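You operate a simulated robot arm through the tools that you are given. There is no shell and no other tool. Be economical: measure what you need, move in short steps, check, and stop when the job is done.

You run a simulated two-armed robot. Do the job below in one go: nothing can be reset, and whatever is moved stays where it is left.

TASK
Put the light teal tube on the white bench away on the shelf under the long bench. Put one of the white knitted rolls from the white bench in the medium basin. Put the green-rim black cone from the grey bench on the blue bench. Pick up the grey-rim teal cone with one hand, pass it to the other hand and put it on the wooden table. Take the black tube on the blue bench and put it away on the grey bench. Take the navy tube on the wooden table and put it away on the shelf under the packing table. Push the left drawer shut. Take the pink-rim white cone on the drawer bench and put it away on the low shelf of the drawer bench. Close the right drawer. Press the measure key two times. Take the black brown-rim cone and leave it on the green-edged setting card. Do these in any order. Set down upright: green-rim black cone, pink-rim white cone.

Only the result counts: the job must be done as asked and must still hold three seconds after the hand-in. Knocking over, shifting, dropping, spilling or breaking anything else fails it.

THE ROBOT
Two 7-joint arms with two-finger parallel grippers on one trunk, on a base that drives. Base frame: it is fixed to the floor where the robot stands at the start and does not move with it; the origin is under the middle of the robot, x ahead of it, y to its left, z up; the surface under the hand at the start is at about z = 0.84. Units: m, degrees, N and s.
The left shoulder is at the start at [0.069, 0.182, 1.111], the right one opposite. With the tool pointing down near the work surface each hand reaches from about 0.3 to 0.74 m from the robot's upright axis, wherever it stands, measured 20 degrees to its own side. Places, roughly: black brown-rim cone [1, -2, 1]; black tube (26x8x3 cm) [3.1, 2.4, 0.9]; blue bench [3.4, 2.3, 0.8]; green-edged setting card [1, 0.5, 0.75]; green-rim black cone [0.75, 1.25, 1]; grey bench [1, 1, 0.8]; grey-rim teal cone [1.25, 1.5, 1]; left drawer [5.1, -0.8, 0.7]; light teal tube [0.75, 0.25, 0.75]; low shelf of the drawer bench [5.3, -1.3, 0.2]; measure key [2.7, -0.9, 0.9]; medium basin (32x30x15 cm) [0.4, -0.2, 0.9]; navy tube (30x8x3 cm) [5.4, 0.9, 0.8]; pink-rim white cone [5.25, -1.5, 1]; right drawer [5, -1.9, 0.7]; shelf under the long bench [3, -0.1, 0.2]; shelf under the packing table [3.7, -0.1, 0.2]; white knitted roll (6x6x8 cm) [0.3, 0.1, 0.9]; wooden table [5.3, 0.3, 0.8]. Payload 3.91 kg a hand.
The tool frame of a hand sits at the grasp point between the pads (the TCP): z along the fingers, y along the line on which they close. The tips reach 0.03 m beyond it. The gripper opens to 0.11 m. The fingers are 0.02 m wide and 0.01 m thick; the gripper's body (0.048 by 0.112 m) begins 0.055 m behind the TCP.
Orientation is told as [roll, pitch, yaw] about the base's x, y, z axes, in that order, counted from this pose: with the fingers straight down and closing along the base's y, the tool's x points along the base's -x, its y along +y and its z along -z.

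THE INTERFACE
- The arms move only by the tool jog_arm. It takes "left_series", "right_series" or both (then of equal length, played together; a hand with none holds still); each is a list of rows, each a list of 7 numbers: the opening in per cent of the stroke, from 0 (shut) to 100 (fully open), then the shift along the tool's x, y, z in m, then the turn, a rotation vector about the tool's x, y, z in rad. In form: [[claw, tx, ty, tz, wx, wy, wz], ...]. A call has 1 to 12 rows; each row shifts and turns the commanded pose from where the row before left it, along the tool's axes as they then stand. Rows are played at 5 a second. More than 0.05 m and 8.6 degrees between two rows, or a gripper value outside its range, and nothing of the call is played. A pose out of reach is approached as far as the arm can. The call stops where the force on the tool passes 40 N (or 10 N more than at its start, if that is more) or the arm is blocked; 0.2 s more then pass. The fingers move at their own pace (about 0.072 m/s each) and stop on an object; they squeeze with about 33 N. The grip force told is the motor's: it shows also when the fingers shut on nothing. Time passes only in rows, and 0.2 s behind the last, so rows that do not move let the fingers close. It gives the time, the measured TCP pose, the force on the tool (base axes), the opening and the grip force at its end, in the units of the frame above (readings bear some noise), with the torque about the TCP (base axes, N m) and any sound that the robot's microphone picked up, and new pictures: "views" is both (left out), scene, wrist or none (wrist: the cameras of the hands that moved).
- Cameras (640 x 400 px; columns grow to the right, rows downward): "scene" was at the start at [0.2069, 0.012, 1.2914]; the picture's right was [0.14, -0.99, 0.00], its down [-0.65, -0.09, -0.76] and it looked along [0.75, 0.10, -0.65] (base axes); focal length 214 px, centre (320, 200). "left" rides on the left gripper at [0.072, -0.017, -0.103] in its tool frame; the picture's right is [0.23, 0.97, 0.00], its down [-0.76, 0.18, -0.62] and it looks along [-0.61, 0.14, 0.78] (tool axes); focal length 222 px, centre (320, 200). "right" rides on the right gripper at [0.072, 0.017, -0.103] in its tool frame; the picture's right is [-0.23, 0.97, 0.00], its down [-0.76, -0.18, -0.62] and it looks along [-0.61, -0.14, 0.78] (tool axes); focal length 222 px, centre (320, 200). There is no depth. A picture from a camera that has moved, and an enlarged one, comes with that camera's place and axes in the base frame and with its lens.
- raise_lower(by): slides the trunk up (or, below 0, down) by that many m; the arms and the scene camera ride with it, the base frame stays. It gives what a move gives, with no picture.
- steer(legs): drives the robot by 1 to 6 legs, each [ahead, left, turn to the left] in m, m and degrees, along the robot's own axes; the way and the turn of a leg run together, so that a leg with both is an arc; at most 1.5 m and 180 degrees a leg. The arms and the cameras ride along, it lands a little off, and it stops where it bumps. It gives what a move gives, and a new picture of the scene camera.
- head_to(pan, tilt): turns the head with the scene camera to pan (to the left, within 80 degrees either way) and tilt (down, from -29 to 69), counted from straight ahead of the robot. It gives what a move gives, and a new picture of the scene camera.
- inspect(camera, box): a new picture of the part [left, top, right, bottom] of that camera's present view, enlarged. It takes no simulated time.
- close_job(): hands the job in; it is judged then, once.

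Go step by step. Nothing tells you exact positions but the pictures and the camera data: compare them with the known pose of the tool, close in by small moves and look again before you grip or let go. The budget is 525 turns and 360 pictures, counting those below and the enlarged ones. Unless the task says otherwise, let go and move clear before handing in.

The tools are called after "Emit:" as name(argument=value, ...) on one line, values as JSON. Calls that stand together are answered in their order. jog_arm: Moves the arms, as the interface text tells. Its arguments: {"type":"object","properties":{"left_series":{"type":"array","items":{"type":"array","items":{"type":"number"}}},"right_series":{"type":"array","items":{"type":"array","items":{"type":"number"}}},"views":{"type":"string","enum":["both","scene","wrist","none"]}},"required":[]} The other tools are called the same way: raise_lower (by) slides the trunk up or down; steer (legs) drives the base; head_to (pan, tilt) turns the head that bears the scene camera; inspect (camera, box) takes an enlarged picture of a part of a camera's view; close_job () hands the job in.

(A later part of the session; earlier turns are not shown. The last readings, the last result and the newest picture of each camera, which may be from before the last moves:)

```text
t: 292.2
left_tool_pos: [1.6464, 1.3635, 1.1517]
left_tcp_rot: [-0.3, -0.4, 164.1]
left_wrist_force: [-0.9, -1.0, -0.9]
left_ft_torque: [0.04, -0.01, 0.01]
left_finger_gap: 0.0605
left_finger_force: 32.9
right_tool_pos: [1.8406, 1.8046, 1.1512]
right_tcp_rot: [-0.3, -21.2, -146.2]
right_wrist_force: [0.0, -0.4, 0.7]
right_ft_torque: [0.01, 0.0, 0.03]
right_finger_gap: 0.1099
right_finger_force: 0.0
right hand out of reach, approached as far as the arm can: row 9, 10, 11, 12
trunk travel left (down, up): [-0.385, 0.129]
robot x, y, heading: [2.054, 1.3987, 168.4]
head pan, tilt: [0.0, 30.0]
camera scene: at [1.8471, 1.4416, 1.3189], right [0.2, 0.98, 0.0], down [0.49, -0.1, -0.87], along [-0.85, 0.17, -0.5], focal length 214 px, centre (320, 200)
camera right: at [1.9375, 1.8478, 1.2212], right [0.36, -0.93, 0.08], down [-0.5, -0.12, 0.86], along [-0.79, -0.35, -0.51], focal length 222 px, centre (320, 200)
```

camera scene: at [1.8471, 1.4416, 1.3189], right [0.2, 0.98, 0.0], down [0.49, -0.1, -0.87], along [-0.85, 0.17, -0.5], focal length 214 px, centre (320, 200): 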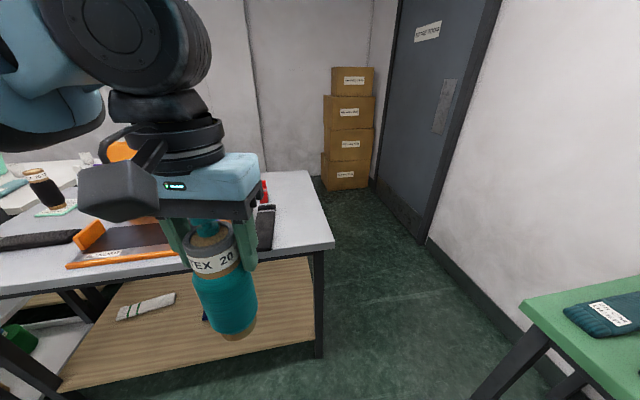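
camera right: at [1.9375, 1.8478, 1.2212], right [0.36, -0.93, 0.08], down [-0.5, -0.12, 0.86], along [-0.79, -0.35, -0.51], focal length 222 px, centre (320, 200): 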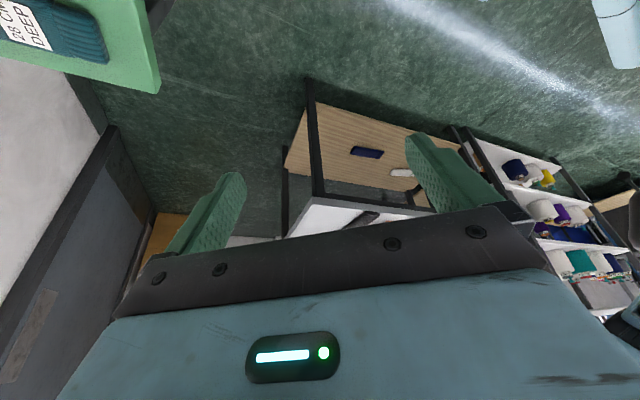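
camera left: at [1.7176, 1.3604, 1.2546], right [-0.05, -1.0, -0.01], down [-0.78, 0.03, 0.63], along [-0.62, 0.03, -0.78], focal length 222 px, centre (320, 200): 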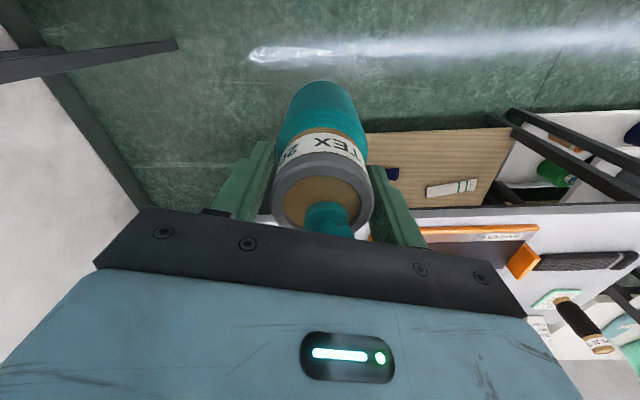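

The pitch is limited this close to the body. I move the left hand with the cone further out and bring the right hand forward, then pitch more.

Emit:
jog_arm(left_series=[[0, -0.03, 0.021, 0, 0, 0, 0], [0, -0.03, 0.021, 0, 0, 0, 0], [0, -0.03, 0.021, 0, 0, 0, 0], [0, -0.03, 0.021, 0, 0, 0, 0]], views="none")

Emit:
jog_arm(right_series=[[100, -0.0377, 0.0101, 0.0146, 0, 0, 0], [100, -0.0377, 0.0101, 0.0146, 0, 0, 0], [100, -0.0377, 0.0101, 0.0146, 0, 0, 0], [100, -0.0377, 0.0101, 0.0146, 0, 0, 0], [100, -0.0377, 0.0101, 0.0146, 0, 0, 0], [100, 0, 0, 0, 0, -0.148, 0], [100, 0, 0, 0, 0, -0.148, 0], [100, 0, 0, 0, 0, -0.148, 0], [100, 0, 0, 0, 0, -0.1, 0]])

```text
t: 293.2
left_tool_pos: [1.5062, 1.3147, 1.1521]
left_tcp_rot: [-0.3, -0.4, 164.0]
left_wrist_force: [0.0, -0.1, -0.8]
left_ft_torque: [0.01, 0.01, -0.03]
left_finger_gap: 0.0606
left_finger_force: 33.0
right_tool_pos: [1.8413, 1.8039, 1.1502]
right_tcp_rot: [-0.1, -21.2, -146.3]
right_wrist_force: [0.0, -0.6, 0.5]
right_ft_torque: [0.0, -0.04, -0.01]
right_finger_gap: 0.1101
right_finger_force: 0.2
trunk travel left (down, up): [-0.385, 0.129]
robot x, y, heading: [2.0544, 1.3962, 168.7]
head pan, tilt: [0.0, 30.0]
```

```text
t: 295.2
left_tool_pos: [1.5079, 1.315, 1.1513]
left_tcp_rot: [-0.2, -0.3, 164.0]
left_wrist_force: [-0.2, 1.3, -0.1]
left_ft_torque: [-0.01, 0.01, -0.01]
left_finger_gap: 0.0602
left_finger_force: 32.8
right_tool_pos: [1.7006, 1.6499, 1.1511]
right_tcp_rot: [-0.6, -52.5, -145.9]
right_wrist_force: [0.9, -0.3, 0.4]
right_ft_torque: [-0.01, 0.03, 0.01]
right_finger_gap: 0.1102
right_finger_force: 0.0
trunk travel left (down, up): [-0.385, 0.129]
robot x, y, heading: [2.055, 1.4028, 168.7]
head pan, tilt: [0.0, 30.0]
camera scene: at [1.8474, 1.4419, 1.319], right [0.2, 0.98, 0.0], down [0.49, -0.1, -0.87], along [-0.85, 0.17, -0.5], focal length 214 px, centre (320, 200)
camera right: at [1.8144, 1.7047, 1.1568], right [0.43, -0.89, 0.18], down [-0.07, 0.16, 0.98], along [-0.9, -0.43, 0.01], focal length 222 px, centre (320, 200)
```

scene: 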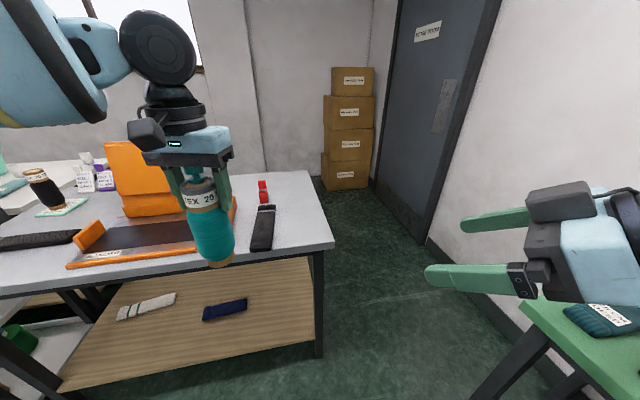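
right: 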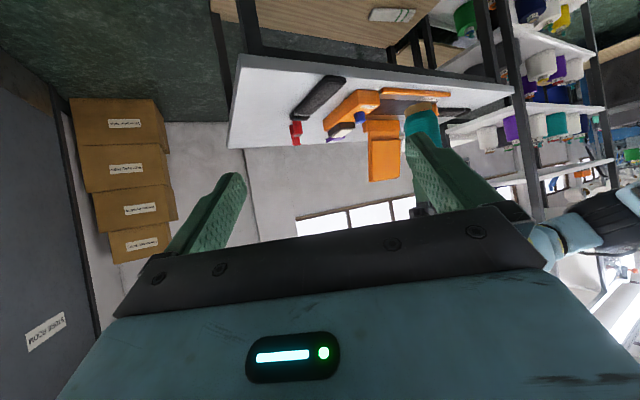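

Good, the right hand now pitches 52°. I bring it to a pre-grasp point behind the cone's lower body.

Emit:
jog_arm(right_series=[[100, -0.02, 0.0242, 0.0258, 0, 0, 0], [100, -0.02, 0.0242, 0.0258, 0, 0, 0], [100, -0.02, 0.0242, 0.0258, 0, 0, 0], [100, -0.02, 0.0242, 0.0258, 0, 0, 0], [100, -0.02, 0.0242, 0.0258, 0, 0, 0], [100, -0.02, 0.0242, 0.0258, 0, 0, 0], [100, -0.02, 0.0242, 0.0258, 0, 0, 0]])

```text
t: 296.8
left_tool_pos: [1.5081, 1.3144, 1.1515]
left_tcp_rot: [-0.2, -0.4, 164.1]
left_wrist_force: [0.1, -0.6, -1.6]
left_ft_torque: [0.01, 0.01, 0.05]
left_finger_gap: 0.0605
left_finger_force: 33.4
right_tool_pos: [1.6043, 1.3828, 1.15]
right_tcp_rot: [-0.5, -52.3, -145.9]
right_wrist_force: [1.2, 0.2, -1.5]
right_ft_torque: [0.0, 0.0, -0.02]
right_finger_gap: 0.1099
right_finger_force: 0.0
trunk travel left (down, up): [-0.385, 0.129]
robot x, y, heading: [2.0546, 1.3974, 168.8]
head pan, tilt: [0.0, 30.0]
camera scene: at [1.847, 1.4404, 1.319], right [0.2, 0.98, 0.0], down [0.49, -0.1, -0.87], along [-0.85, 0.17, -0.5], focal length 214 px, centre (320, 200)
camera right: at [1.7183, 1.4377, 1.156], right [0.43, -0.89, 0.17], down [-0.07, 0.16, 0.98], along [-0.9, -0.43, 0.0], focal length 222 px, centre (320, 200)
```

scene: 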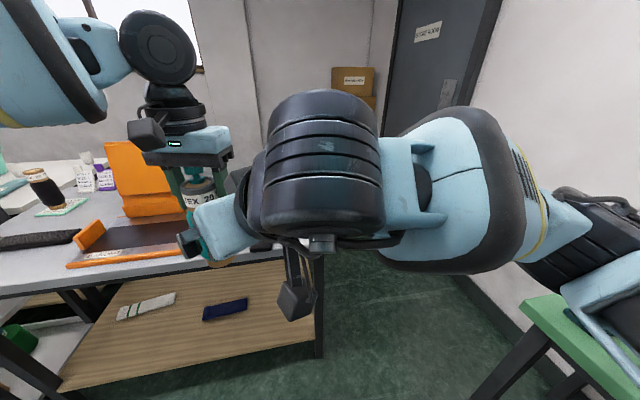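
right: 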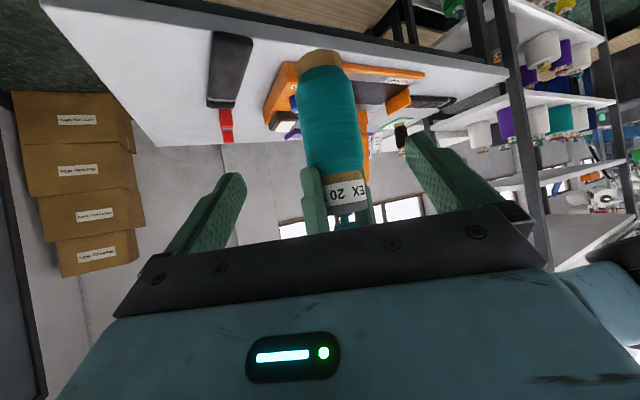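

Well centred. I advance along the tool axis and close the right hand on the lower body.

Emit:
jog_arm(right_series=[[100, 0, 0, 0.04, 0, 0, 0], [100, 0, 0, 0.04, 0, 0, 0], [100, 0, 0, 0.035, 0, 0, 0], [100, 0, 0, 0.03, 0, 0, 0]])

```text
t: 297.8
left_tool_pos: [1.5011, 1.3081, 1.1481]
left_tcp_rot: [0.5, -0.5, 165.0]
left_wrist_force: [-1.2, 0.2, -2.4]
left_ft_torque: [-0.05, 0.06, 0.02]
left_finger_gap: 0.0605
left_finger_force: 32.6
right_tool_pos: [1.5124, 1.3175, 1.0678]
right_tcp_rot: [-0.3, -52.6, -145.5]
right_wrist_force: [2.2, -0.5, 0.6]
right_ft_torque: [-0.03, 0.11, 0.02]
right_finger_gap: 0.1103
right_finger_force: 0.1
trunk travel left (down, up): [-0.385, 0.129]
robot x, y, heading: [2.0548, 1.3964, 168.8]
head pan, tilt: [0.0, 30.0]
stopped in row 4 (left hand): the force on the tool passed its limit at 49 N (the readings are from after the stop); the commanded pose is now the measured one
camera scene: at [1.8469, 1.4412, 1.3189], right [0.2, 0.98, 0.0], down [0.49, -0.1, -0.87], along [-0.85, 0.17, -0.5], focal length 214 px, centre (320, 200)
camera right: at [1.6257, 1.3735, 1.072], right [0.43, -0.88, 0.18], down [-0.07, 0.16, 0.98], along [-0.9, -0.44, 0.01], focal length 222 px, centre (320, 200)
```

scene: 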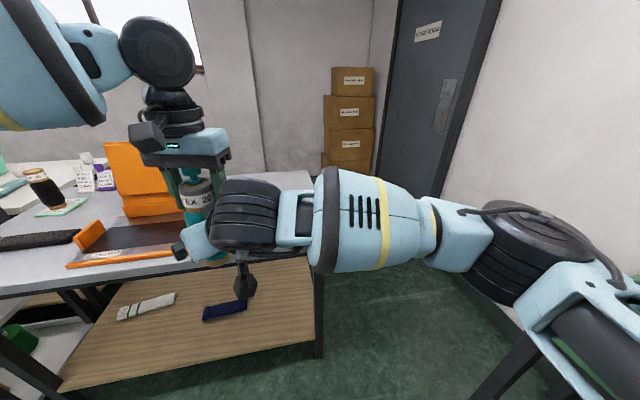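
right: 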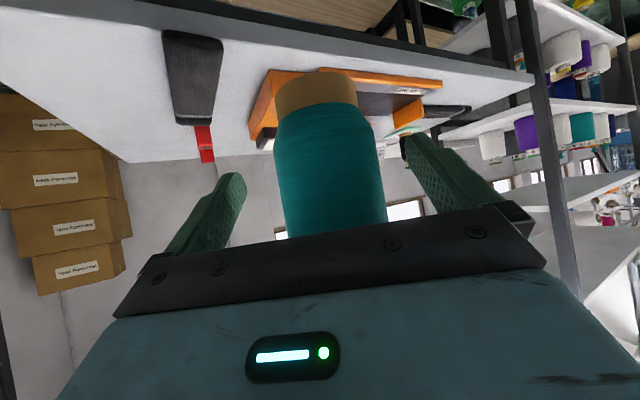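

The palm touched the cone, so it's deep enough. I back off a few mm and close the right hand.

Emit:
jog_arm(right_series=[[100, 0, 0, -0.006, 0, 0, 0], [0, 0, 0, 0, 0, 0, 0], [0, 0, 0, 0, 0, 0, 0], [0, 0, 0, 0, 0, 0, 0], [0, 0, 0, 0, 0, 0, 0]], views="wrist")

```text
t: 299.0
left_tool_pos: [1.5024, 1.3104, 1.1483]
left_tcp_rot: [0.3, -0.7, 164.8]
left_wrist_force: [-9.9, 19.9, 1.2]
left_ft_torque: [1.17, 0.25, 0.03]
left_finger_gap: 0.0603
left_finger_force: 33.5
right_tool_pos: [1.5192, 1.3181, 1.0692]
right_tcp_rot: [-0.3, -52.9, -145.2]
right_wrist_force: [9.3, -19.6, -1.9]
right_ft_torque: [0.47, 0.42, 0.4]
right_finger_gap: 0.0606
right_finger_force: 33.4
trunk travel left (down, up): [-0.385, 0.129]
robot x, y, heading: [2.0557, 1.4014, 168.5]
head pan, tilt: [0.0, 30.0]
camera right: at [1.6314, 1.3752, 1.0754], right [0.44, -0.88, 0.18], down [-0.07, 0.16, 0.98], along [-0.9, -0.44, 0.01], focal length 222 px, centre (320, 200)
```

right: 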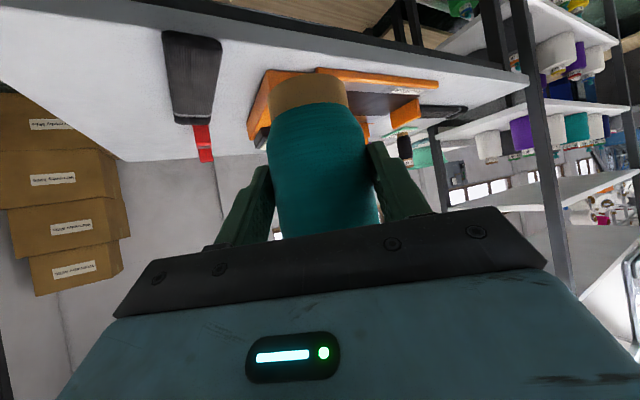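

Both hands hold the cone. I open the left hand and raise it clear.

Emit:
jog_arm(left_series=[[100, 0, 0, 0, 0, 0, 0], [100, 0, 0, 0, 0, 0, 0], [100, 0, 0, 0, 0, 0, 0], [100, 0, 0, -0.03, 0, 0, 0], [100, 0, 0, -0.04, 0, 0, 0], [100, 0, 0.02, -0.03, 0, 0, 0]])

```text
t: 300.0
left_tool_pos: [1.4988, 1.3055, 1.1603]
left_tcp_rot: [1.3, -0.2, 165.5]
left_wrist_force: [-5.6, -10.4, 4.0]
left_ft_torque: [-0.08, 0.07, 0.07]
left_finger_gap: 0.1043
left_finger_force: 0.1
right_tool_pos: [1.5159, 1.3202, 1.0771]
right_tcp_rot: [-0.5, -53.5, -145.5]
right_wrist_force: [5.8, 10.8, -4.9]
right_ft_torque: [-0.68, 0.29, -0.16]
right_finger_gap: 0.0611
right_finger_force: 33.0
trunk travel left (down, up): [-0.385, 0.129]
robot x, y, heading: [2.061, 1.4012, 168.6]
head pan, tilt: [0.0, 30.0]
stopped in row 4 (right hand): the force on the tool passed its limit at 46 N (the readings are from after the stop); the commanded pose is now the measured one
camera scene: at [1.8469, 1.4417, 1.3189], right [0.2, 0.98, 0.0], down [0.49, -0.1, -0.87], along [-0.85, 0.17, -0.5], focal length 214 px, centre (320, 200)
camera left: at [1.5743, 1.3069, 1.2641], right [-0.02, -1.0, 0.02], down [-0.78, 0.03, 0.63], along [-0.63, 0.0, -0.78], focal length 222 px, centre (320, 200)
```

scene: 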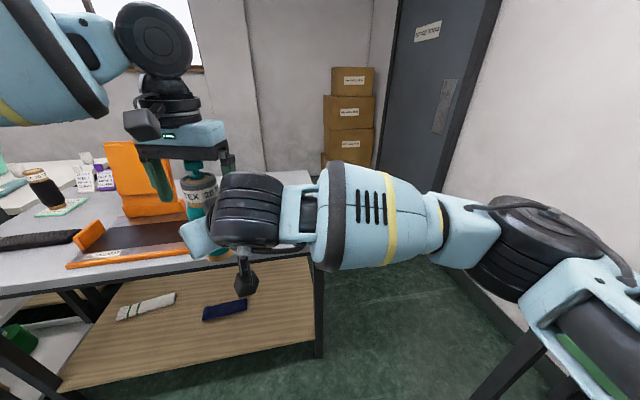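
left: 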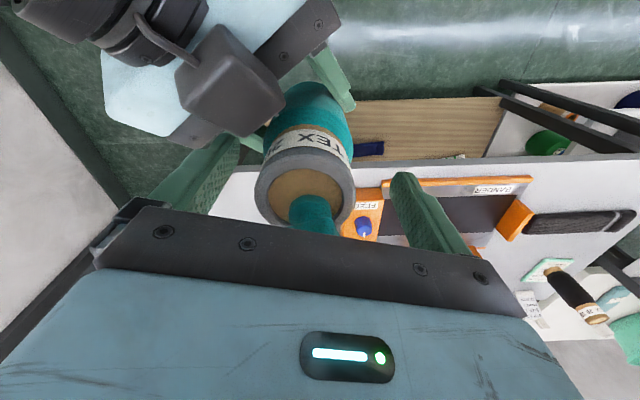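

The left finger on the +y side is still rubbing the cone; I shift the left hand that way first, then raise.

Emit:
jog_arm(left_series=[[100, 0, -0.012, 0, 0, 0, 0], [100, 0, -0.003, 0, 0, 0, 0], [100, 0, 0, 0, 0, 0, 0]], views="wrist")

```text
t: 300.5
left_tool_pos: [1.5024, 1.3076, 1.1618]
left_tcp_rot: [1.7, -0.8, 166.4]
left_wrist_force: [-9.9, -15.2, 0.1]
left_ft_torque: [-0.46, 0.3, 0.18]
left_finger_gap: 0.1016
left_finger_force: 0.1
left hand out of reach, approached as far as the arm can: row 1
right_tool_pos: [1.5169, 1.3206, 1.0766]
right_tcp_rot: [-0.4, -53.3, -145.5]
right_wrist_force: [8.5, 15.0, -1.3]
right_ft_torque: [-0.8, 0.48, -0.27]
right_finger_gap: 0.0604
right_finger_force: 32.9
trunk travel left (down, up): [-0.385, 0.129]
robot x, y, heading: [2.0506, 1.4024, 168.6]
head pan, tilt: [0.0, 30.0]
stopped in row 2 (right hand): the force on the tool passed its limit at 42 N (the readings are from after the stop); the commanded pose is now the measured one
camera left: at [1.5781, 1.3096, 1.2626], right [-0.01, -1.0, 0.03], down [-0.77, 0.02, 0.64], along [-0.64, -0.02, -0.77], focal length 222 px, centre (320, 200)
```

left: 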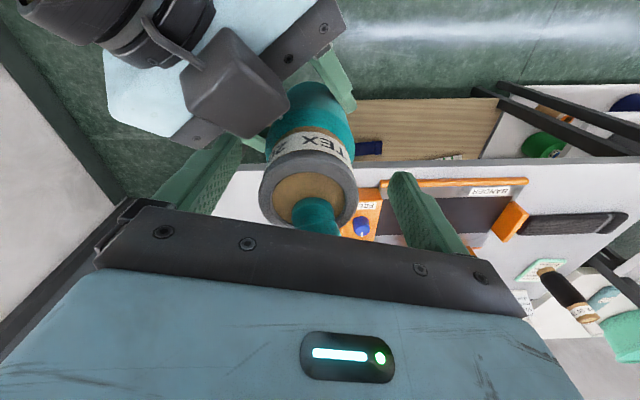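

The contact is actually the left finger's outer side against the right hand. I narrow the left opening slightly and shift the other way before rising.

Emit:
jog_arm(left_series=[[84, 0, 0.004, 0, 0, 0, 0], [84, 0, 0.004, 0, 0, 0, 0], [84, 0, 0, -0.01, 0, 0, 0], [84, 0, 0, -0.02, 0, 0, 0]], views="wrist")

```text
t: 301.5
left_tool_pos: [1.5017, 1.2999, 1.1889]
left_tcp_rot: [1.4, -0.7, 166.0]
left_wrist_force: [0.0, -0.2, -0.2]
left_ft_torque: [-0.01, 0.0, -0.02]
left_finger_gap: 0.0924
left_finger_force: 0.0
right_tool_pos: [1.5171, 1.3189, 1.0766]
right_tcp_rot: [-0.4, -53.4, -145.3]
right_wrist_force: [-0.6, 0.5, -0.8]
right_ft_torque: [0.01, -0.04, 0.01]
right_finger_gap: 0.0605
right_finger_force: 33.2
trunk travel left (down, up): [-0.385, 0.129]
robot x, y, heading: [2.0544, 1.3997, 168.6]
head pan, tilt: [0.0, 30.0]
camera left: at [1.5774, 1.3031, 1.2928], right [-0.01, -1.0, 0.02], down [-0.77, 0.02, 0.64], along [-0.64, -0.01, -0.77], focal length 222 px, centre (320, 200)
```

left: 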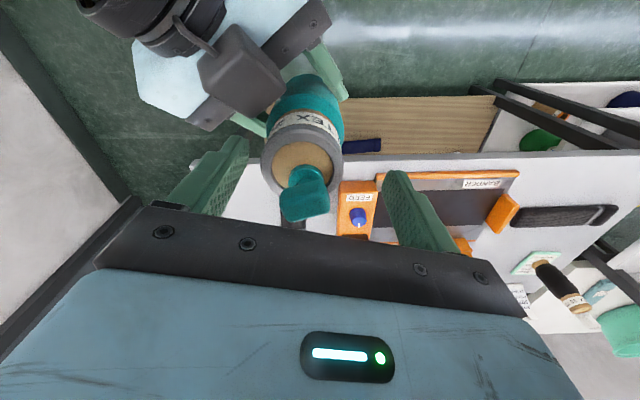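

Freed with no force. I raise the left hand further, then separate the hands.

Emit:
jog_arm(left_series=[[84, 0, 0, -0.04, 0, 0, 0], [84, 0, 0, -0.04, 0, 0, 0], [100, 0, 0.04, 0, 0, 0, 0], [100, 0, 0.04, 0, 0, 0, 0], [100, 0.02, 0.04, 0, 0, 0, 0]], views="none")

Emit:
jog_arm(right_series=[[0, 0.01, -0.03, -0.02, 0, 0, 0], [0, 0.01, -0.03, -0.02, 0, 0, 0], [0, 0.01, -0.03, -0.02, 0, 0, 0], [0, 0.01, -0.03, -0.02, 0, 0, 0]])

```text
t: 302.7
left_tool_pos: [1.5103, 1.1546, 1.2589]
left_tcp_rot: [1.4, -0.7, 166.0]
left_wrist_force: [0.4, -0.1, -0.8]
left_ft_torque: [-0.02, 0.02, -0.03]
left_finger_gap: 0.11
left_finger_force: 0.0
left hand out of reach, approached as far as the arm can: row 1, 2
right_tool_pos: [1.5182, 1.3186, 1.0779]
right_tcp_rot: [-0.6, -53.4, -145.1]
right_wrist_force: [0.7, -0.6, -0.4]
right_ft_torque: [0.0, 0.01, -0.01]
right_finger_gap: 0.0608
right_finger_force: 32.6
trunk travel left (down, up): [-0.385, 0.129]
robot x, y, heading: [2.053, 1.4013, 168.7]
head pan, tilt: [0.0, 30.0]
```

```text
t: 303.7
left_tool_pos: [1.5101, 1.1586, 1.2586]
left_tcp_rot: [1.5, -0.7, 166.0]
left_wrist_force: [0.0, 0.6, 1.1]
left_ft_torque: [0.02, 0.02, -0.03]
left_finger_gap: 0.1098
left_finger_force: 0.1
right_tool_pos: [1.5217, 1.4698, 1.0927]
right_tcp_rot: [-0.4, -53.5, -145.1]
right_wrist_force: [0.0, 0.1, -1.2]
right_ft_torque: [-0.01, 0.03, 0.0]
right_finger_gap: 0.0608
right_finger_force: 32.5
trunk travel left (down, up): [-0.385, 0.129]
robot x, y, heading: [2.0536, 1.3963, 168.7]
head pan, tilt: [0.0, 30.0]
camera scene: at [1.8475, 1.4426, 1.319], right [0.2, 0.98, 0.0], down [0.49, -0.1, -0.87], along [-0.85, 0.17, -0.5], focal length 214 px, centre (320, 200)
camera right: at [1.6351, 1.5259, 1.0966], right [0.44, -0.88, 0.18], down [-0.06, 0.17, 0.98], along [-0.9, -0.44, 0.02], focal length 222 px, centre (320, 200)
```

scene: 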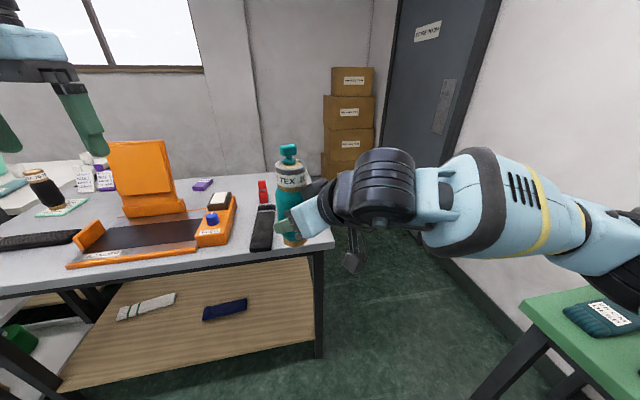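
right: 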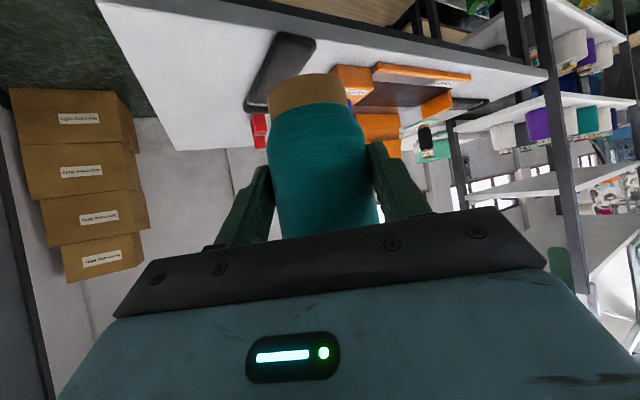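

The teal cone is now in the right hand. I turn round and drive east between the blue bench and the long bench towards the wooden table.

Emit:
steer(legs=[[0, 0, -168.7], [1.4, 0, 0]])

Emit:
head_to(pan=-20, tilt=20)

```text
t: 317.8
left_tool_pos: [3.9505, 1.5626, 1.2594]
left_tcp_rot: [1.4, -0.6, -7.9]
left_wrist_force: [-0.5, -0.3, 0.4]
left_ft_torque: [0.02, 0.03, 0.01]
left_finger_gap: 0.1101
left_finger_force: 0.0
right_tool_pos: [3.9728, 1.2519, 1.0934]
right_tcp_rot: [-0.4, -53.3, 40.8]
right_wrist_force: [-0.7, -0.4, -0.6]
right_ft_torque: [0.02, 0.04, -0.01]
right_finger_gap: 0.0612
right_finger_force: 32.6
trunk travel left (down, up): [-0.385, 0.129]
robot x, y, heading: [3.4349, 1.2634, -5.0]
head pan, tilt: [0.0, 30.0]
camera scene: at [3.644, 1.2446, 1.3189], right [-0.09, -1.0, 0.0], down [-0.5, 0.05, -0.87], along [0.86, -0.08, -0.5], focal length 214 px, centre (320, 200)
```

scene: 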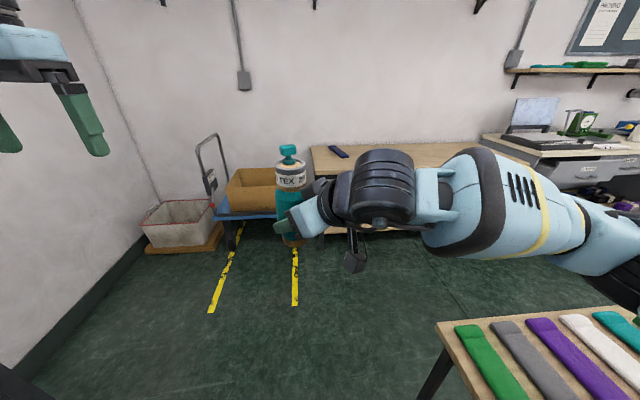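

```text
t: 318.6
left_tool_pos: [3.9503, 1.5617, 1.2585]
left_tcp_rot: [1.5, -0.7, -7.8]
left_wrist_force: [-0.1, 0.3, 0.2]
left_ft_torque: [-0.01, -0.01, 0.02]
left_finger_gap: 0.1099
left_finger_force: 0.1
right_tool_pos: [3.9724, 1.2517, 1.0935]
right_tcp_rot: [-0.5, -53.4, 40.8]
right_wrist_force: [0.3, 1.1, -0.8]
right_ft_torque: [-0.01, 0.03, 0.01]
right_finger_gap: 0.0612
right_finger_force: 33.3
trunk travel left (down, up): [-0.385, 0.129]
robot x, y, heading: [3.4341, 1.2643, -5.2]
head pan, tilt: [-20.0, 20.0]
camera scene: at [3.638, 1.2132, 1.335], right [-0.43, -0.9, 0.0], down [-0.31, 0.15, -0.94], along [0.85, -0.4, -0.34], focal length 214 px, centre (320, 200)
```

scene: 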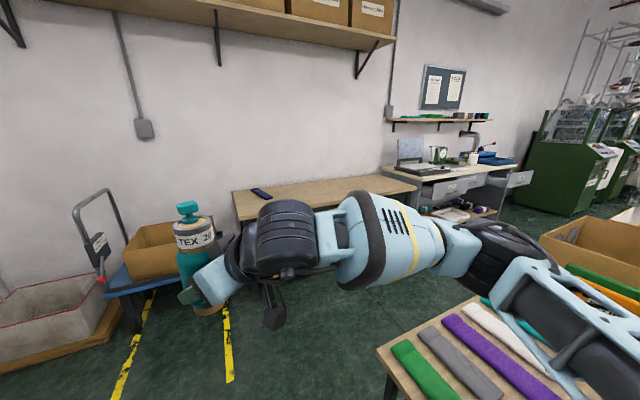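

The wooden table front edge is at x≈4.87 (y -0.24..1.16), with the navy tube near [5.27, 0.95]. I drive to its front.

Emit:
steer(legs=[[0, 0.03, 5.2], [0.95, 0, 0], [0, -0.7, 0]])

Emit:
head_to(pan=-10, tilt=35)

```text
t: 330.2
left_tool_pos: [4.8755, 0.95, 1.258]
left_tcp_rot: [1.5, -0.7, -3.5]
left_wrist_force: [-1.1, 0.2, 0.1]
left_ft_torque: [0.01, 0.0, 0.0]
left_finger_gap: 0.1101
left_finger_force: 0.0
right_tool_pos: [4.9211, 0.6405, 1.0932]
right_tcp_rot: [-0.5, -53.4, 45.4]
right_wrist_force: [0.4, -0.6, -0.4]
right_ft_torque: [-0.01, -0.02, 0.02]
right_finger_gap: 0.0607
right_finger_force: 32.9
trunk travel left (down, up): [-0.385, 0.129]
robot x, y, heading: [4.3845, 0.6099, -0.9]
head pan, tilt: [-20.0, 20.0]
camera scene: at [4.5928, 0.5765, 1.335], right [-0.35, -0.94, 0.0], down [-0.32, 0.12, -0.94], along [0.88, -0.33, -0.34], focal length 214 px, centre (320, 200)
```

scene: 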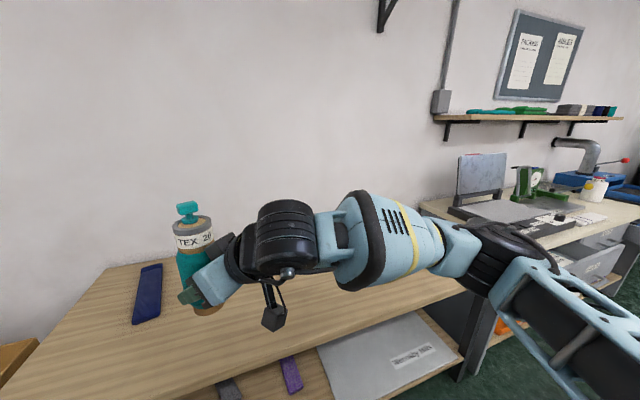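

```text
t: 330.9
left_tool_pos: [4.8767, 0.9485, 1.2586]
left_tcp_rot: [1.5, -0.7, -3.4]
left_wrist_force: [-0.3, -0.2, -0.2]
left_ft_torque: [0.02, 0.0, -0.02]
left_finger_gap: 0.1099
left_finger_force: 0.1
right_tool_pos: [4.9235, 0.6413, 1.0928]
right_tcp_rot: [-0.4, -53.4, 45.3]
right_wrist_force: [0.2, -0.1, -0.6]
right_ft_torque: [-0.02, -0.02, 0.03]
right_finger_gap: 0.0609
right_finger_force: 33.0
trunk travel left (down, up): [-0.385, 0.129]
robot x, y, heading: [4.3868, 0.6073, -0.9]
head pan, tilt: [-10.0, 35.0]
camera scene: at [4.5922, 0.5931, 1.3112], right [-0.19, -0.98, 0.0], down [-0.56, 0.11, -0.82], along [0.81, -0.15, -0.57], focal length 214 px, centre (320, 200)
```

scene: 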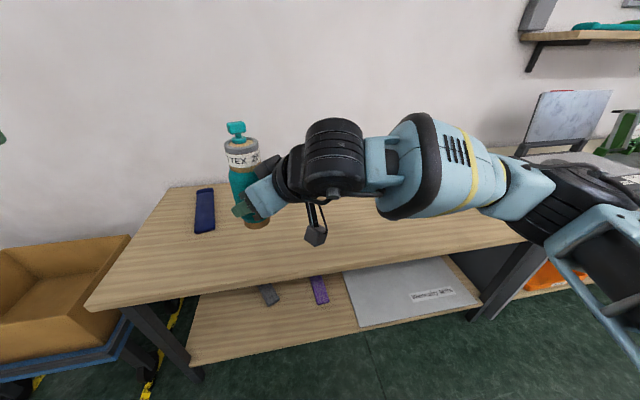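

I drive a bit closer so the cone can be set at about [5.07, 0.52], away from the navy tube.

Emit:
steer(legs=[[0.15, -0.1, 0.9]])

Emit:
jog_arm(right_series=[[0, 0.032, 0, 0.024, 0, 0, 0], [0, 0.032, 0, 0.024, 0, 0, 0], [0, 0.032, 0, 0.024, 0, 0, 0], [0, 0.024, 0, 0.018, 0, 0, 0]])

Emit:
inspect(camera="scene", box=[160, 120, 380, 330])

```text
t: 332.5
left_tool_pos: [5.0196, 0.8565, 1.2583]
left_tcp_rot: [1.6, -0.7, -2.3]
left_wrist_force: [0.2, -0.6, 1.2]
left_ft_torque: [0.01, 0.05, 0.04]
left_finger_gap: 0.1098
left_finger_force: 0.1
right_tool_pos: [5.0716, 0.5496, 1.0931]
right_tcp_rot: [-0.5, -53.4, 46.3]
right_wrist_force: [0.4, -0.5, -1.2]
right_ft_torque: [0.0, 0.02, 0.01]
right_finger_gap: 0.0605
right_finger_force: 32.7
trunk travel left (down, up): [-0.385, 0.129]
robot x, y, heading: [4.5354, 0.5078, 0.0]
head pan, tilt: [-10.0, 35.0]
camera scene: at [4.7426, 0.4954, 1.3111], right [-0.17, -0.99, 0.0], down [-0.57, 0.1, -0.82], along [0.81, -0.14, -0.57], focal length 214 px, centre (320, 200)
```

scene: 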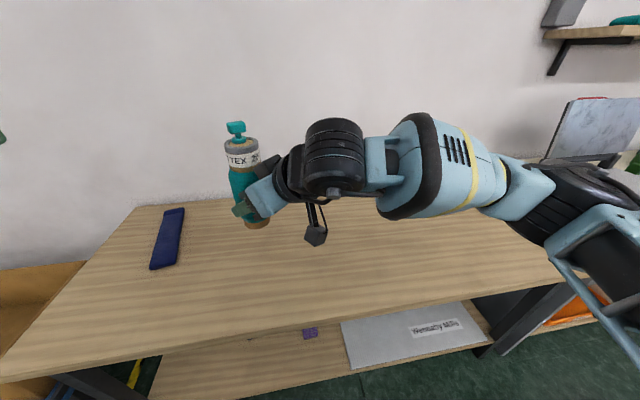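

```text
t: 333.5
left_tool_pos: [5.0207, 0.8569, 1.2587]
left_tcp_rot: [1.5, -0.7, -2.3]
left_wrist_force: [0.0, 0.9, 0.4]
left_ft_torque: [0.0, 0.01, 0.04]
left_finger_gap: 0.1099
left_finger_force: 0.2
right_tool_pos: [5.0712, 0.5495, 0.9425]
right_tcp_rot: [-0.3, -53.4, 46.3]
right_wrist_force: [0.4, 1.0, -1.8]
right_ft_torque: [0.01, 0.04, 0.02]
right_finger_gap: 0.0609
right_finger_force: 32.5
trunk travel left (down, up): [-0.385, 0.129]
robot x, y, heading: [4.5331, 0.5069, 0.3]
head pan, tilt: [-10.0, 35.0]
camera scene: at [4.7426, 0.4953, 1.3111], right [-0.17, -0.99, 0.0], down [-0.57, 0.1, -0.82], along [0.81, -0.14, -0.57], focal length 214 px, centre (320, 200)
camera right: at [4.9704, 0.4697, 0.9455], right [-0.61, 0.78, 0.18], down [0.09, -0.15, 0.98], along [0.79, 0.61, 0.02], focal length 222 px, centre (320, 200)
```

scene: 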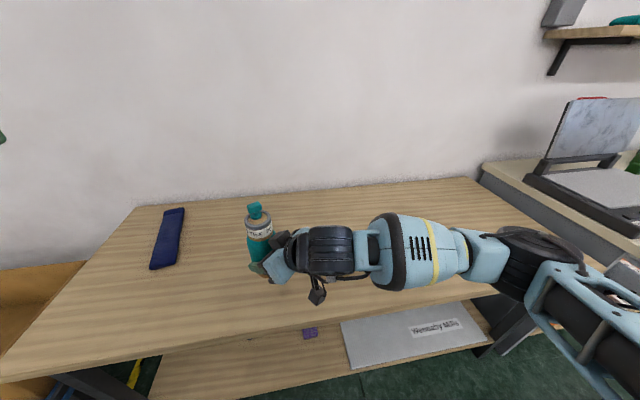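
right: 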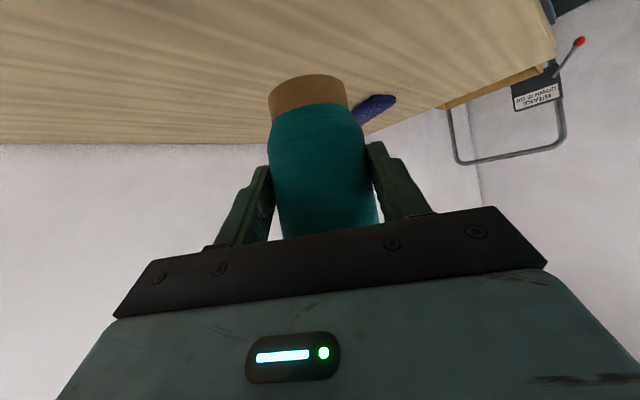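

```text
1.90 times, centred on (270, 225) of scene
camera zoom: at [4.7426, 0.4953, 1.3111], right [-0.17, -0.99, 0.0], down [-0.57, 0.1, -0.82], along [0.81, -0.14, -0.57], focal length 408 px, centre (415, 152)
```

zoom: 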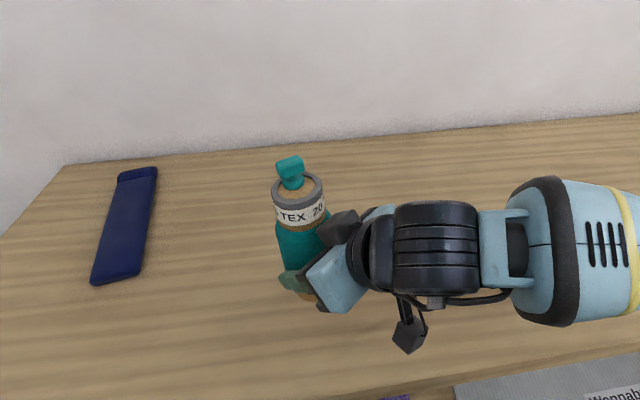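

Emit:
jog_arm(right_series=[[0, 0.016, 0, 0.012, 0, 0, 0], [0, 0.008, 0, 0.006, 0, 0, 0], [0, 0.004, 0, 0.003, 0, 0, 0], [0, 0.004, 0, 0.003, 0, 0, 0], [0, 0, 0, 0, 0, 0, 0]], views="none")

```text
t: 334.7
left_tool_pos: [5.0203, 0.8572, 1.2594]
left_tcp_rot: [1.5, -0.7, -2.3]
left_wrist_force: [0.3, -0.6, 0.1]
left_ft_torque: [0.02, 0.02, 0.01]
left_finger_gap: 0.1101
left_finger_force: 0.0
right_tool_pos: [5.0725, 0.55, 0.9027]
right_tcp_rot: [-0.3, -53.3, 46.3]
right_wrist_force: [-0.3, -0.3, -1.0]
right_ft_torque: [0.0, 0.01, 0.0]
right_finger_gap: 0.0608
right_finger_force: 32.9
trunk travel left (down, up): [-0.385, 0.129]
robot x, y, heading: [4.5386, 0.5121, 0.6]
head pan, tilt: [-10.0, 35.0]
```

Emit:
jog_arm(right_series=[[0, 0.004, 0, 0.003, 0, 0, 0], [0, 0.004, 0, 0.003, 0, 0, 0], [0, 0.004, 0, 0.003, 0, 0, 0], [0, 0, 0, 0, 0, 0, 0]], views="wrist")

Emit:
inspect(camera="scene", box=[200, 180, 340, 320])

```text
t: 335.7
left_tool_pos: [5.0216, 0.8569, 1.2585]
left_tcp_rot: [1.6, -0.7, -2.4]
left_wrist_force: [-0.2, 0.7, 0.3]
left_ft_torque: [0.01, 0.02, 0.02]
left_finger_gap: 0.1101
left_finger_force: 0.0
right_tool_pos: [5.0736, 0.55, 0.8873]
right_tcp_rot: [-0.5, -53.4, 46.3]
right_wrist_force: [0.0, 0.2, -0.7]
right_ft_torque: [0.03, 0.08, -0.03]
right_finger_gap: 0.0609
right_finger_force: 32.8
trunk travel left (down, up): [-0.385, 0.129]
robot x, y, heading: [4.5355, 0.5095, 0.0]
head pan, tilt: [-10.0, 35.0]
camera right: at [4.9726, 0.4698, 0.8913], right [-0.61, 0.78, 0.18], down [0.09, -0.15, 0.98], along [0.79, 0.61, 0.02], focal length 222 px, centre (320, 200)
```

right: 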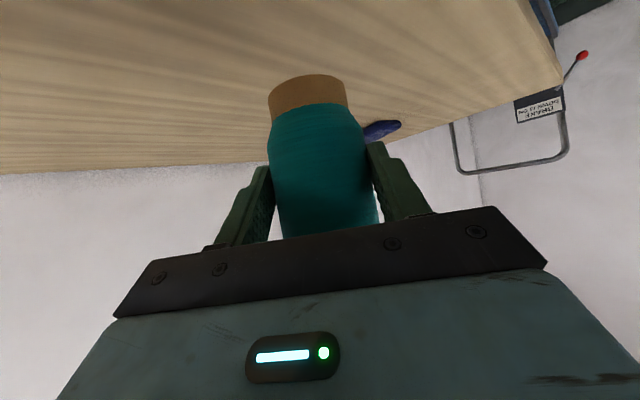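

```text
2.86 times, centred on (270, 250) of scene
camera zoom: at [4.7423, 0.4955, 1.3112], right [-0.17, -0.99, 0.0], down [-0.57, 0.1, -0.82], along [0.81, -0.14, -0.57], focal length 613 px, centre (463, 57)
```

zoom: 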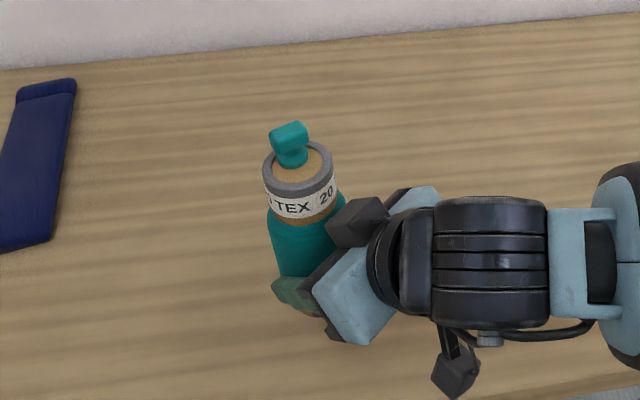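

Emit:
jog_arm(right_series=[[0, 0.004, 0, 0.003, 0, 0, 0], [0, 0.004, 0, 0.003, 0, 0, 0], [0, 0, 0, 0, 0, 0, 0]], views="none")

Emit:
jog_arm(right_series=[[0, 0.004, 0, 0.003, 0, 0, 0], [0, 0.004, 0, 0.003, 0, 0, 0], [0, 0, 0, 0, 0, 0, 0]], views="none")

```text
t: 336.5
left_tool_pos: [5.0221, 0.8569, 1.2587]
left_tcp_rot: [1.5, -0.7, -2.3]
left_wrist_force: [0.4, 0.5, -0.3]
left_ft_torque: [0.01, 0.03, -0.02]
left_finger_gap: 0.11
left_finger_force: 0.1
right_tool_pos: [5.0737, 0.5497, 0.8776]
right_tcp_rot: [-0.5, -53.4, 46.4]
right_wrist_force: [0.7, -0.1, -0.3]
right_ft_torque: [-0.01, -0.01, 0.02]
right_finger_gap: 0.061
right_finger_force: 32.8
trunk travel left (down, up): [-0.385, 0.129]
robot x, y, heading: [4.5359, 0.5087, 0.3]
head pan, tilt: [-10.0, 35.0]
```

```text
t: 337.3
left_tool_pos: [5.0208, 0.8576, 1.2583]
left_tcp_rot: [1.5, -0.7, -2.3]
left_wrist_force: [0.6, -0.8, 0.3]
left_ft_torque: [-0.02, 0.0, 0.01]
left_finger_gap: 0.1099
left_finger_force: 0.1
right_tool_pos: [5.0737, 0.5503, 0.8685]
right_tcp_rot: [-0.4, -53.3, 46.3]
right_wrist_force: [-0.2, 0.5, -1.6]
right_ft_torque: [0.01, 0.0, 0.0]
right_finger_gap: 0.0608
right_finger_force: 32.8
trunk travel left (down, up): [-0.385, 0.129]
robot x, y, heading: [4.5347, 0.5081, 0.4]
head pan, tilt: [-10.0, 35.0]
```

Emit:
jog_arm(right_series=[[0, 0.004, 0, 0.003, 0, 0, 0], [0, 0.004, 0, 0.003, 0, 0, 0], [0, 0, 0, 0, 0, 0, 0]], views="none")

Emit:
jog_arm(right_series=[[0, 0.004, 0, 0.003, 0, 0, 0], [0, 0.004, 0, 0.003, 0, 0, 0], [0, 0, 0, 0, 0, 0, 0]], views="both")

```text
t: 338.1
left_tool_pos: [5.019, 0.8574, 1.2589]
left_tcp_rot: [1.5, -0.8, -2.4]
left_wrist_force: [-0.4, 0.6, 0.3]
left_ft_torque: [-0.03, 0.02, 0.01]
left_finger_gap: 0.1101
left_finger_force: 0.0
right_tool_pos: [5.0724, 0.5497, 0.8581]
right_tcp_rot: [-0.4, -53.4, 46.3]
right_wrist_force: [-0.3, -0.8, -1.0]
right_ft_torque: [-0.03, 0.0, -0.01]
right_finger_gap: 0.0608
right_finger_force: 33.2
trunk travel left (down, up): [-0.385, 0.129]
robot x, y, heading: [4.5359, 0.5075, 0.2]
head pan, tilt: [-10.0, 35.0]
```

```text
t: 338.9
left_tool_pos: [5.0202, 0.8579, 1.2595]
left_tcp_rot: [1.4, -0.6, -2.4]
left_wrist_force: [0.6, -0.1, 0.6]
left_ft_torque: [-0.03, 0.03, 0.02]
left_finger_gap: 0.1099
left_finger_force: 0.0
right_tool_pos: [5.073, 0.55, 0.8479]
right_tcp_rot: [-0.6, -53.4, 46.4]
right_wrist_force: [0.6, -0.8, -0.9]
right_ft_torque: [-0.06, -0.01, -0.01]
right_finger_gap: 0.0606
right_finger_force: 32.7
trunk travel left (down, up): [-0.385, 0.129]
robot x, y, heading: [4.5315, 0.5105, 0.4]
head pan, tilt: [-10.0, 35.0]
camera scene: at [4.7423, 0.4955, 1.3112], right [-0.17, -0.99, 0.0], down [-0.57, 0.1, -0.82], along [0.81, -0.14, -0.57], focal length 214 px, centre (320, 200)
camera right: at [4.9728, 0.4705, 0.8514], right [-0.61, 0.78, 0.18], down [0.09, -0.15, 0.98], along [0.79, 0.61, 0.02], focal length 222 px, centre (320, 200)
```

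scene: 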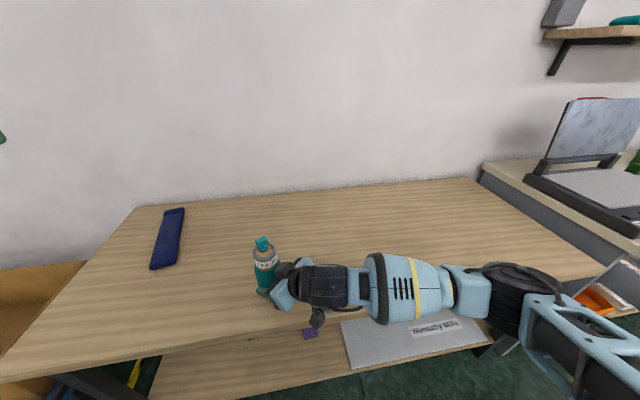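
right: 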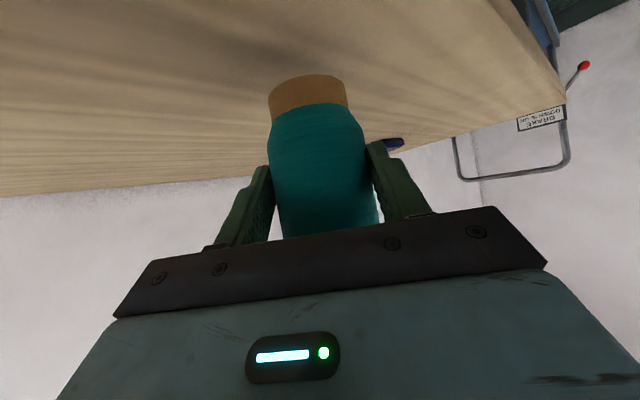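

The table seems lower, about z 0.75. I continue down carefully.

Emit:
jog_arm(right_series=[[0, 0.006, 0, 0.0045, 0, 0, 0], [0, 0.006, 0, 0.0045, 0, 0, 0], [0, 0.004, 0, 0.003, 0, 0, 0], [0, 0, 0, 0, 0, 0, 0]], views="none")

Emit:
jog_arm(right_series=[[0, 0.004, 0, 0.003, 0, 0, 0], [0, 0.004, 0, 0.003, 0, 0, 0], [0, 0, 0, 0, 0, 0, 0]], views="wrist")

```text
t: 339.9
left_tool_pos: [5.0191, 0.8573, 1.2591]
left_tcp_rot: [1.4, -0.7, -2.4]
left_wrist_force: [0.3, -0.6, 0.3]
left_ft_torque: [0.01, 0.02, -0.02]
left_finger_gap: 0.1101
left_finger_force: 0.1
right_tool_pos: [5.0721, 0.5496, 0.828]
right_tcp_rot: [-0.5, -53.4, 46.3]
right_wrist_force: [-0.4, 0.0, -1.2]
right_ft_torque: [0.0, 0.01, 0.01]
right_finger_gap: 0.0609
right_finger_force: 32.8
trunk travel left (down, up): [-0.385, 0.129]
robot x, y, heading: [4.5333, 0.5084, 0.4]
head pan, tilt: [-10.0, 35.0]
```

```text
t: 340.7
left_tool_pos: [5.0198, 0.8571, 1.2594]
left_tcp_rot: [1.5, -0.8, -2.4]
left_wrist_force: [-0.7, 0.2, 0.5]
left_ft_torque: [0.01, -0.02, 0.01]
left_finger_gap: 0.1102
left_finger_force: 0.0
right_tool_pos: [5.0739, 0.5502, 0.8209]
right_tcp_rot: [-0.6, -53.8, 46.5]
right_wrist_force: [-1.3, -3.0, 15.6]
right_ft_torque: [-0.22, 0.35, 0.02]
right_finger_gap: 0.0607
right_finger_force: 33.3
trunk travel left (down, up): [-0.385, 0.129]
robot x, y, heading: [4.5343, 0.5088, -0.1]
head pan, tilt: [-10.0, 35.0]
camera right: at [4.973, 0.4703, 0.8243], right [-0.61, 0.77, 0.18], down [0.09, -0.16, 0.98], along [0.79, 0.61, 0.03], focal length 222 px, centre (320, 200)
```

right: 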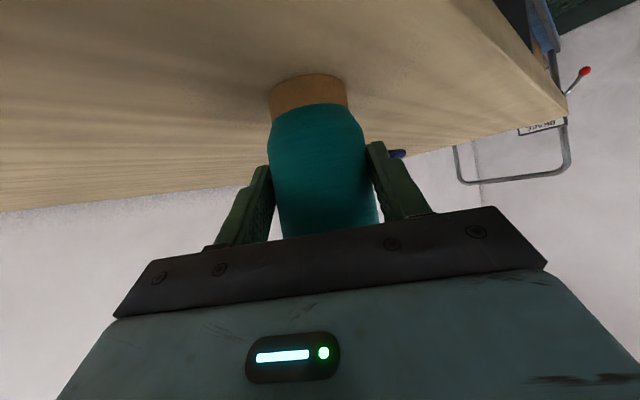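

Contact (table top ≈ 0.76). I release and retreat along the tool axis.

Emit:
jog_arm(right_series=[[0, -0.001, 0, -0.001, 0, 0, 0], [50, 0, 0, 0, 0, 0, 0], [100, 0, 0, 0, 0, 0, 0], [100, 0, 0, 0, 0, 0, 0], [100, 0, 0, -0.03, 0, 0, 0], [100, 0, 0, -0.04, 0, 0, 0], [100, 0, 0, -0.04, 0, 0, 0], [100, 0, 0, -0.04, 0, 0, 0]])

```text
t: 342.5
left_tool_pos: [5.0202, 0.8568, 1.2585]
left_tcp_rot: [1.4, -0.7, -2.3]
left_wrist_force: [0.8, 0.4, -0.4]
left_ft_torque: [-0.01, -0.02, -0.04]
left_finger_gap: 0.11
left_finger_force: 0.0
right_tool_pos: [4.9881, 0.4628, 0.9091]
right_tcp_rot: [-0.4, -53.5, 46.2]
right_wrist_force: [-0.2, 0.0, 0.5]
right_ft_torque: [0.01, 0.03, 0.02]
right_finger_gap: 0.1098
right_finger_force: 0.2
trunk travel left (down, up): [-0.385, 0.129]
robot x, y, heading: [4.5369, 0.5107, 0.3]
head pan, tilt: [-10.0, 35.0]
camera scene: at [4.7416, 0.4951, 1.3113], right [-0.17, -0.99, 0.0], down [-0.56, 0.1, -0.82], along [0.81, -0.14, -0.57], focal length 214 px, centre (320, 200)
camera right: at [4.8881, 0.3835, 0.9126], right [-0.61, 0.78, 0.18], down [0.09, -0.15, 0.98], along [0.79, 0.61, 0.02], focal length 222 px, centre (320, 200)
```

scene: 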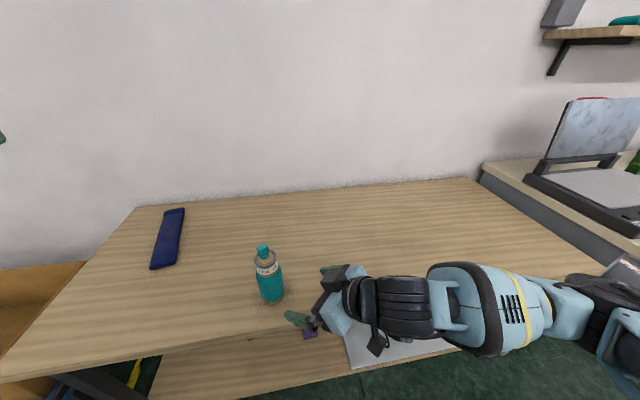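
right: 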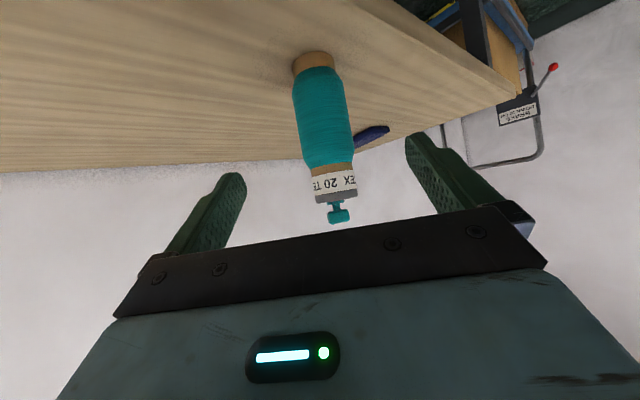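

The teal cone stands on the wooden table. Next the navy tube: I raise the right hand and pitch the left hand ~45° forward with yaw 15° to grip the tube by its near end.

Emit:
jog_arm(right_series=[[100, -0.03, 0, -0.03, 0, 0, 0], [100, -0.03, 0, -0.03, 0, 0, 0], [100, -0.03, 0, -0.024, 0, 0, 0], [100, -0.032, 0, -0.024, 0, 0, 0], [100, -0.032, 0, -0.024, 0, 0, 0]], views="none")

Emit:
jog_arm(left_series=[[100, 0, 0, 0.02, 0, 0, -0.148], [100, 0, 0, 0.03, 0, 0, -0.148], [100, 0, 0, 0.03, 0, -0.131, 0], [100, 0, 0, 0, 0, -0.131, 0], [100, 0, 0, 0, 0, -0.131, 0], [100, 0, 0, 0, 0, -0.131, 0], [100, 0, 0, 0, 0, -0.131, 0], [100, 0, 0, 0, 0, -0.131, 0]])

```text
t: 343.7
left_tool_pos: [5.0204, 0.8579, 1.2594]
left_tcp_rot: [1.4, -0.7, -2.5]
left_wrist_force: [0.5, 0.3, 0.2]
left_ft_torque: [0.01, -0.03, 0.01]
left_finger_gap: 0.1102
left_finger_force: 0.1
right_tool_pos: [4.9767, 0.4522, 1.1103]
right_tcp_rot: [-0.5, -53.4, 46.3]
right_wrist_force: [0.3, 0.2, -0.6]
right_ft_torque: [0.0, 0.0, 0.01]
right_finger_gap: 0.11
right_finger_force: 0.0
trunk travel left (down, up): [-0.385, 0.129]
robot x, y, heading: [4.5384, 0.5123, 0.2]
head pan, tilt: [-10.0, 35.0]
```

```text
t: 345.5
left_tool_pos: [5.0212, 0.8597, 1.1785]
left_tcp_rot: [1.7, -46.3, 13.3]
left_wrist_force: [-0.3, 0.4, 0.6]
left_ft_torque: [0.0, 0.01, -0.03]
left_finger_gap: 0.1096
left_finger_force: 0.1
right_tool_pos: [4.978, 0.4529, 1.1106]
right_tcp_rot: [-0.6, -53.3, 46.3]
right_wrist_force: [-0.4, 1.0, -0.5]
right_ft_torque: [0.03, 0.02, -0.02]
right_finger_gap: 0.1102
right_finger_force: 0.0
trunk travel left (down, up): [-0.385, 0.129]
robot x, y, heading: [4.5353, 0.5099, 0.5]
head pan, tilt: [-10.0, 35.0]
camera scene: at [4.742, 0.4957, 1.3112], right [-0.17, -0.99, 0.0], down [-0.56, 0.1, -0.82], along [0.81, -0.14, -0.57], focal length 214 px, centre (320, 200)
camera left: at [4.9044, 0.8125, 1.1982], right [-0.4, 0.91, -0.14], down [0.03, 0.17, 0.98], along [0.92, 0.39, -0.1], focal length 222 px, centre (320, 200)
```

scene: 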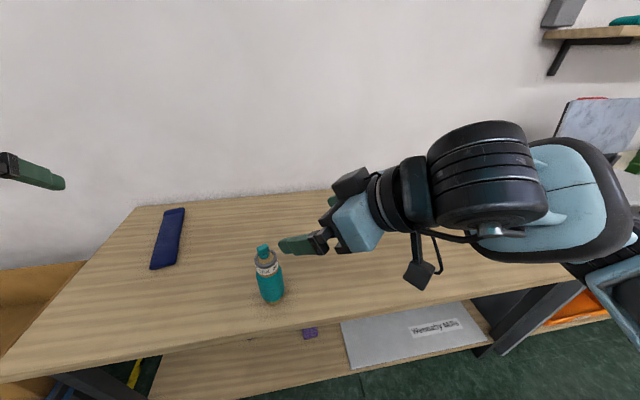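
left: 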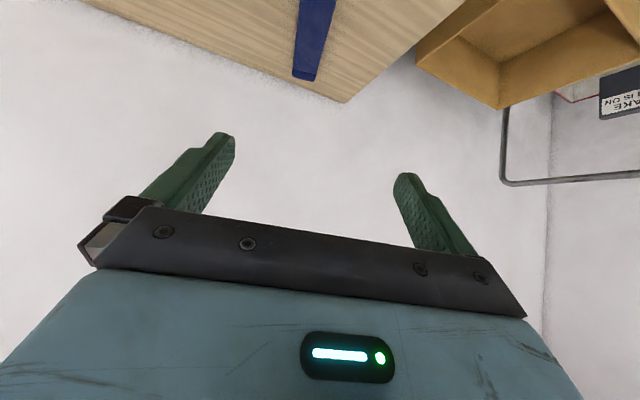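

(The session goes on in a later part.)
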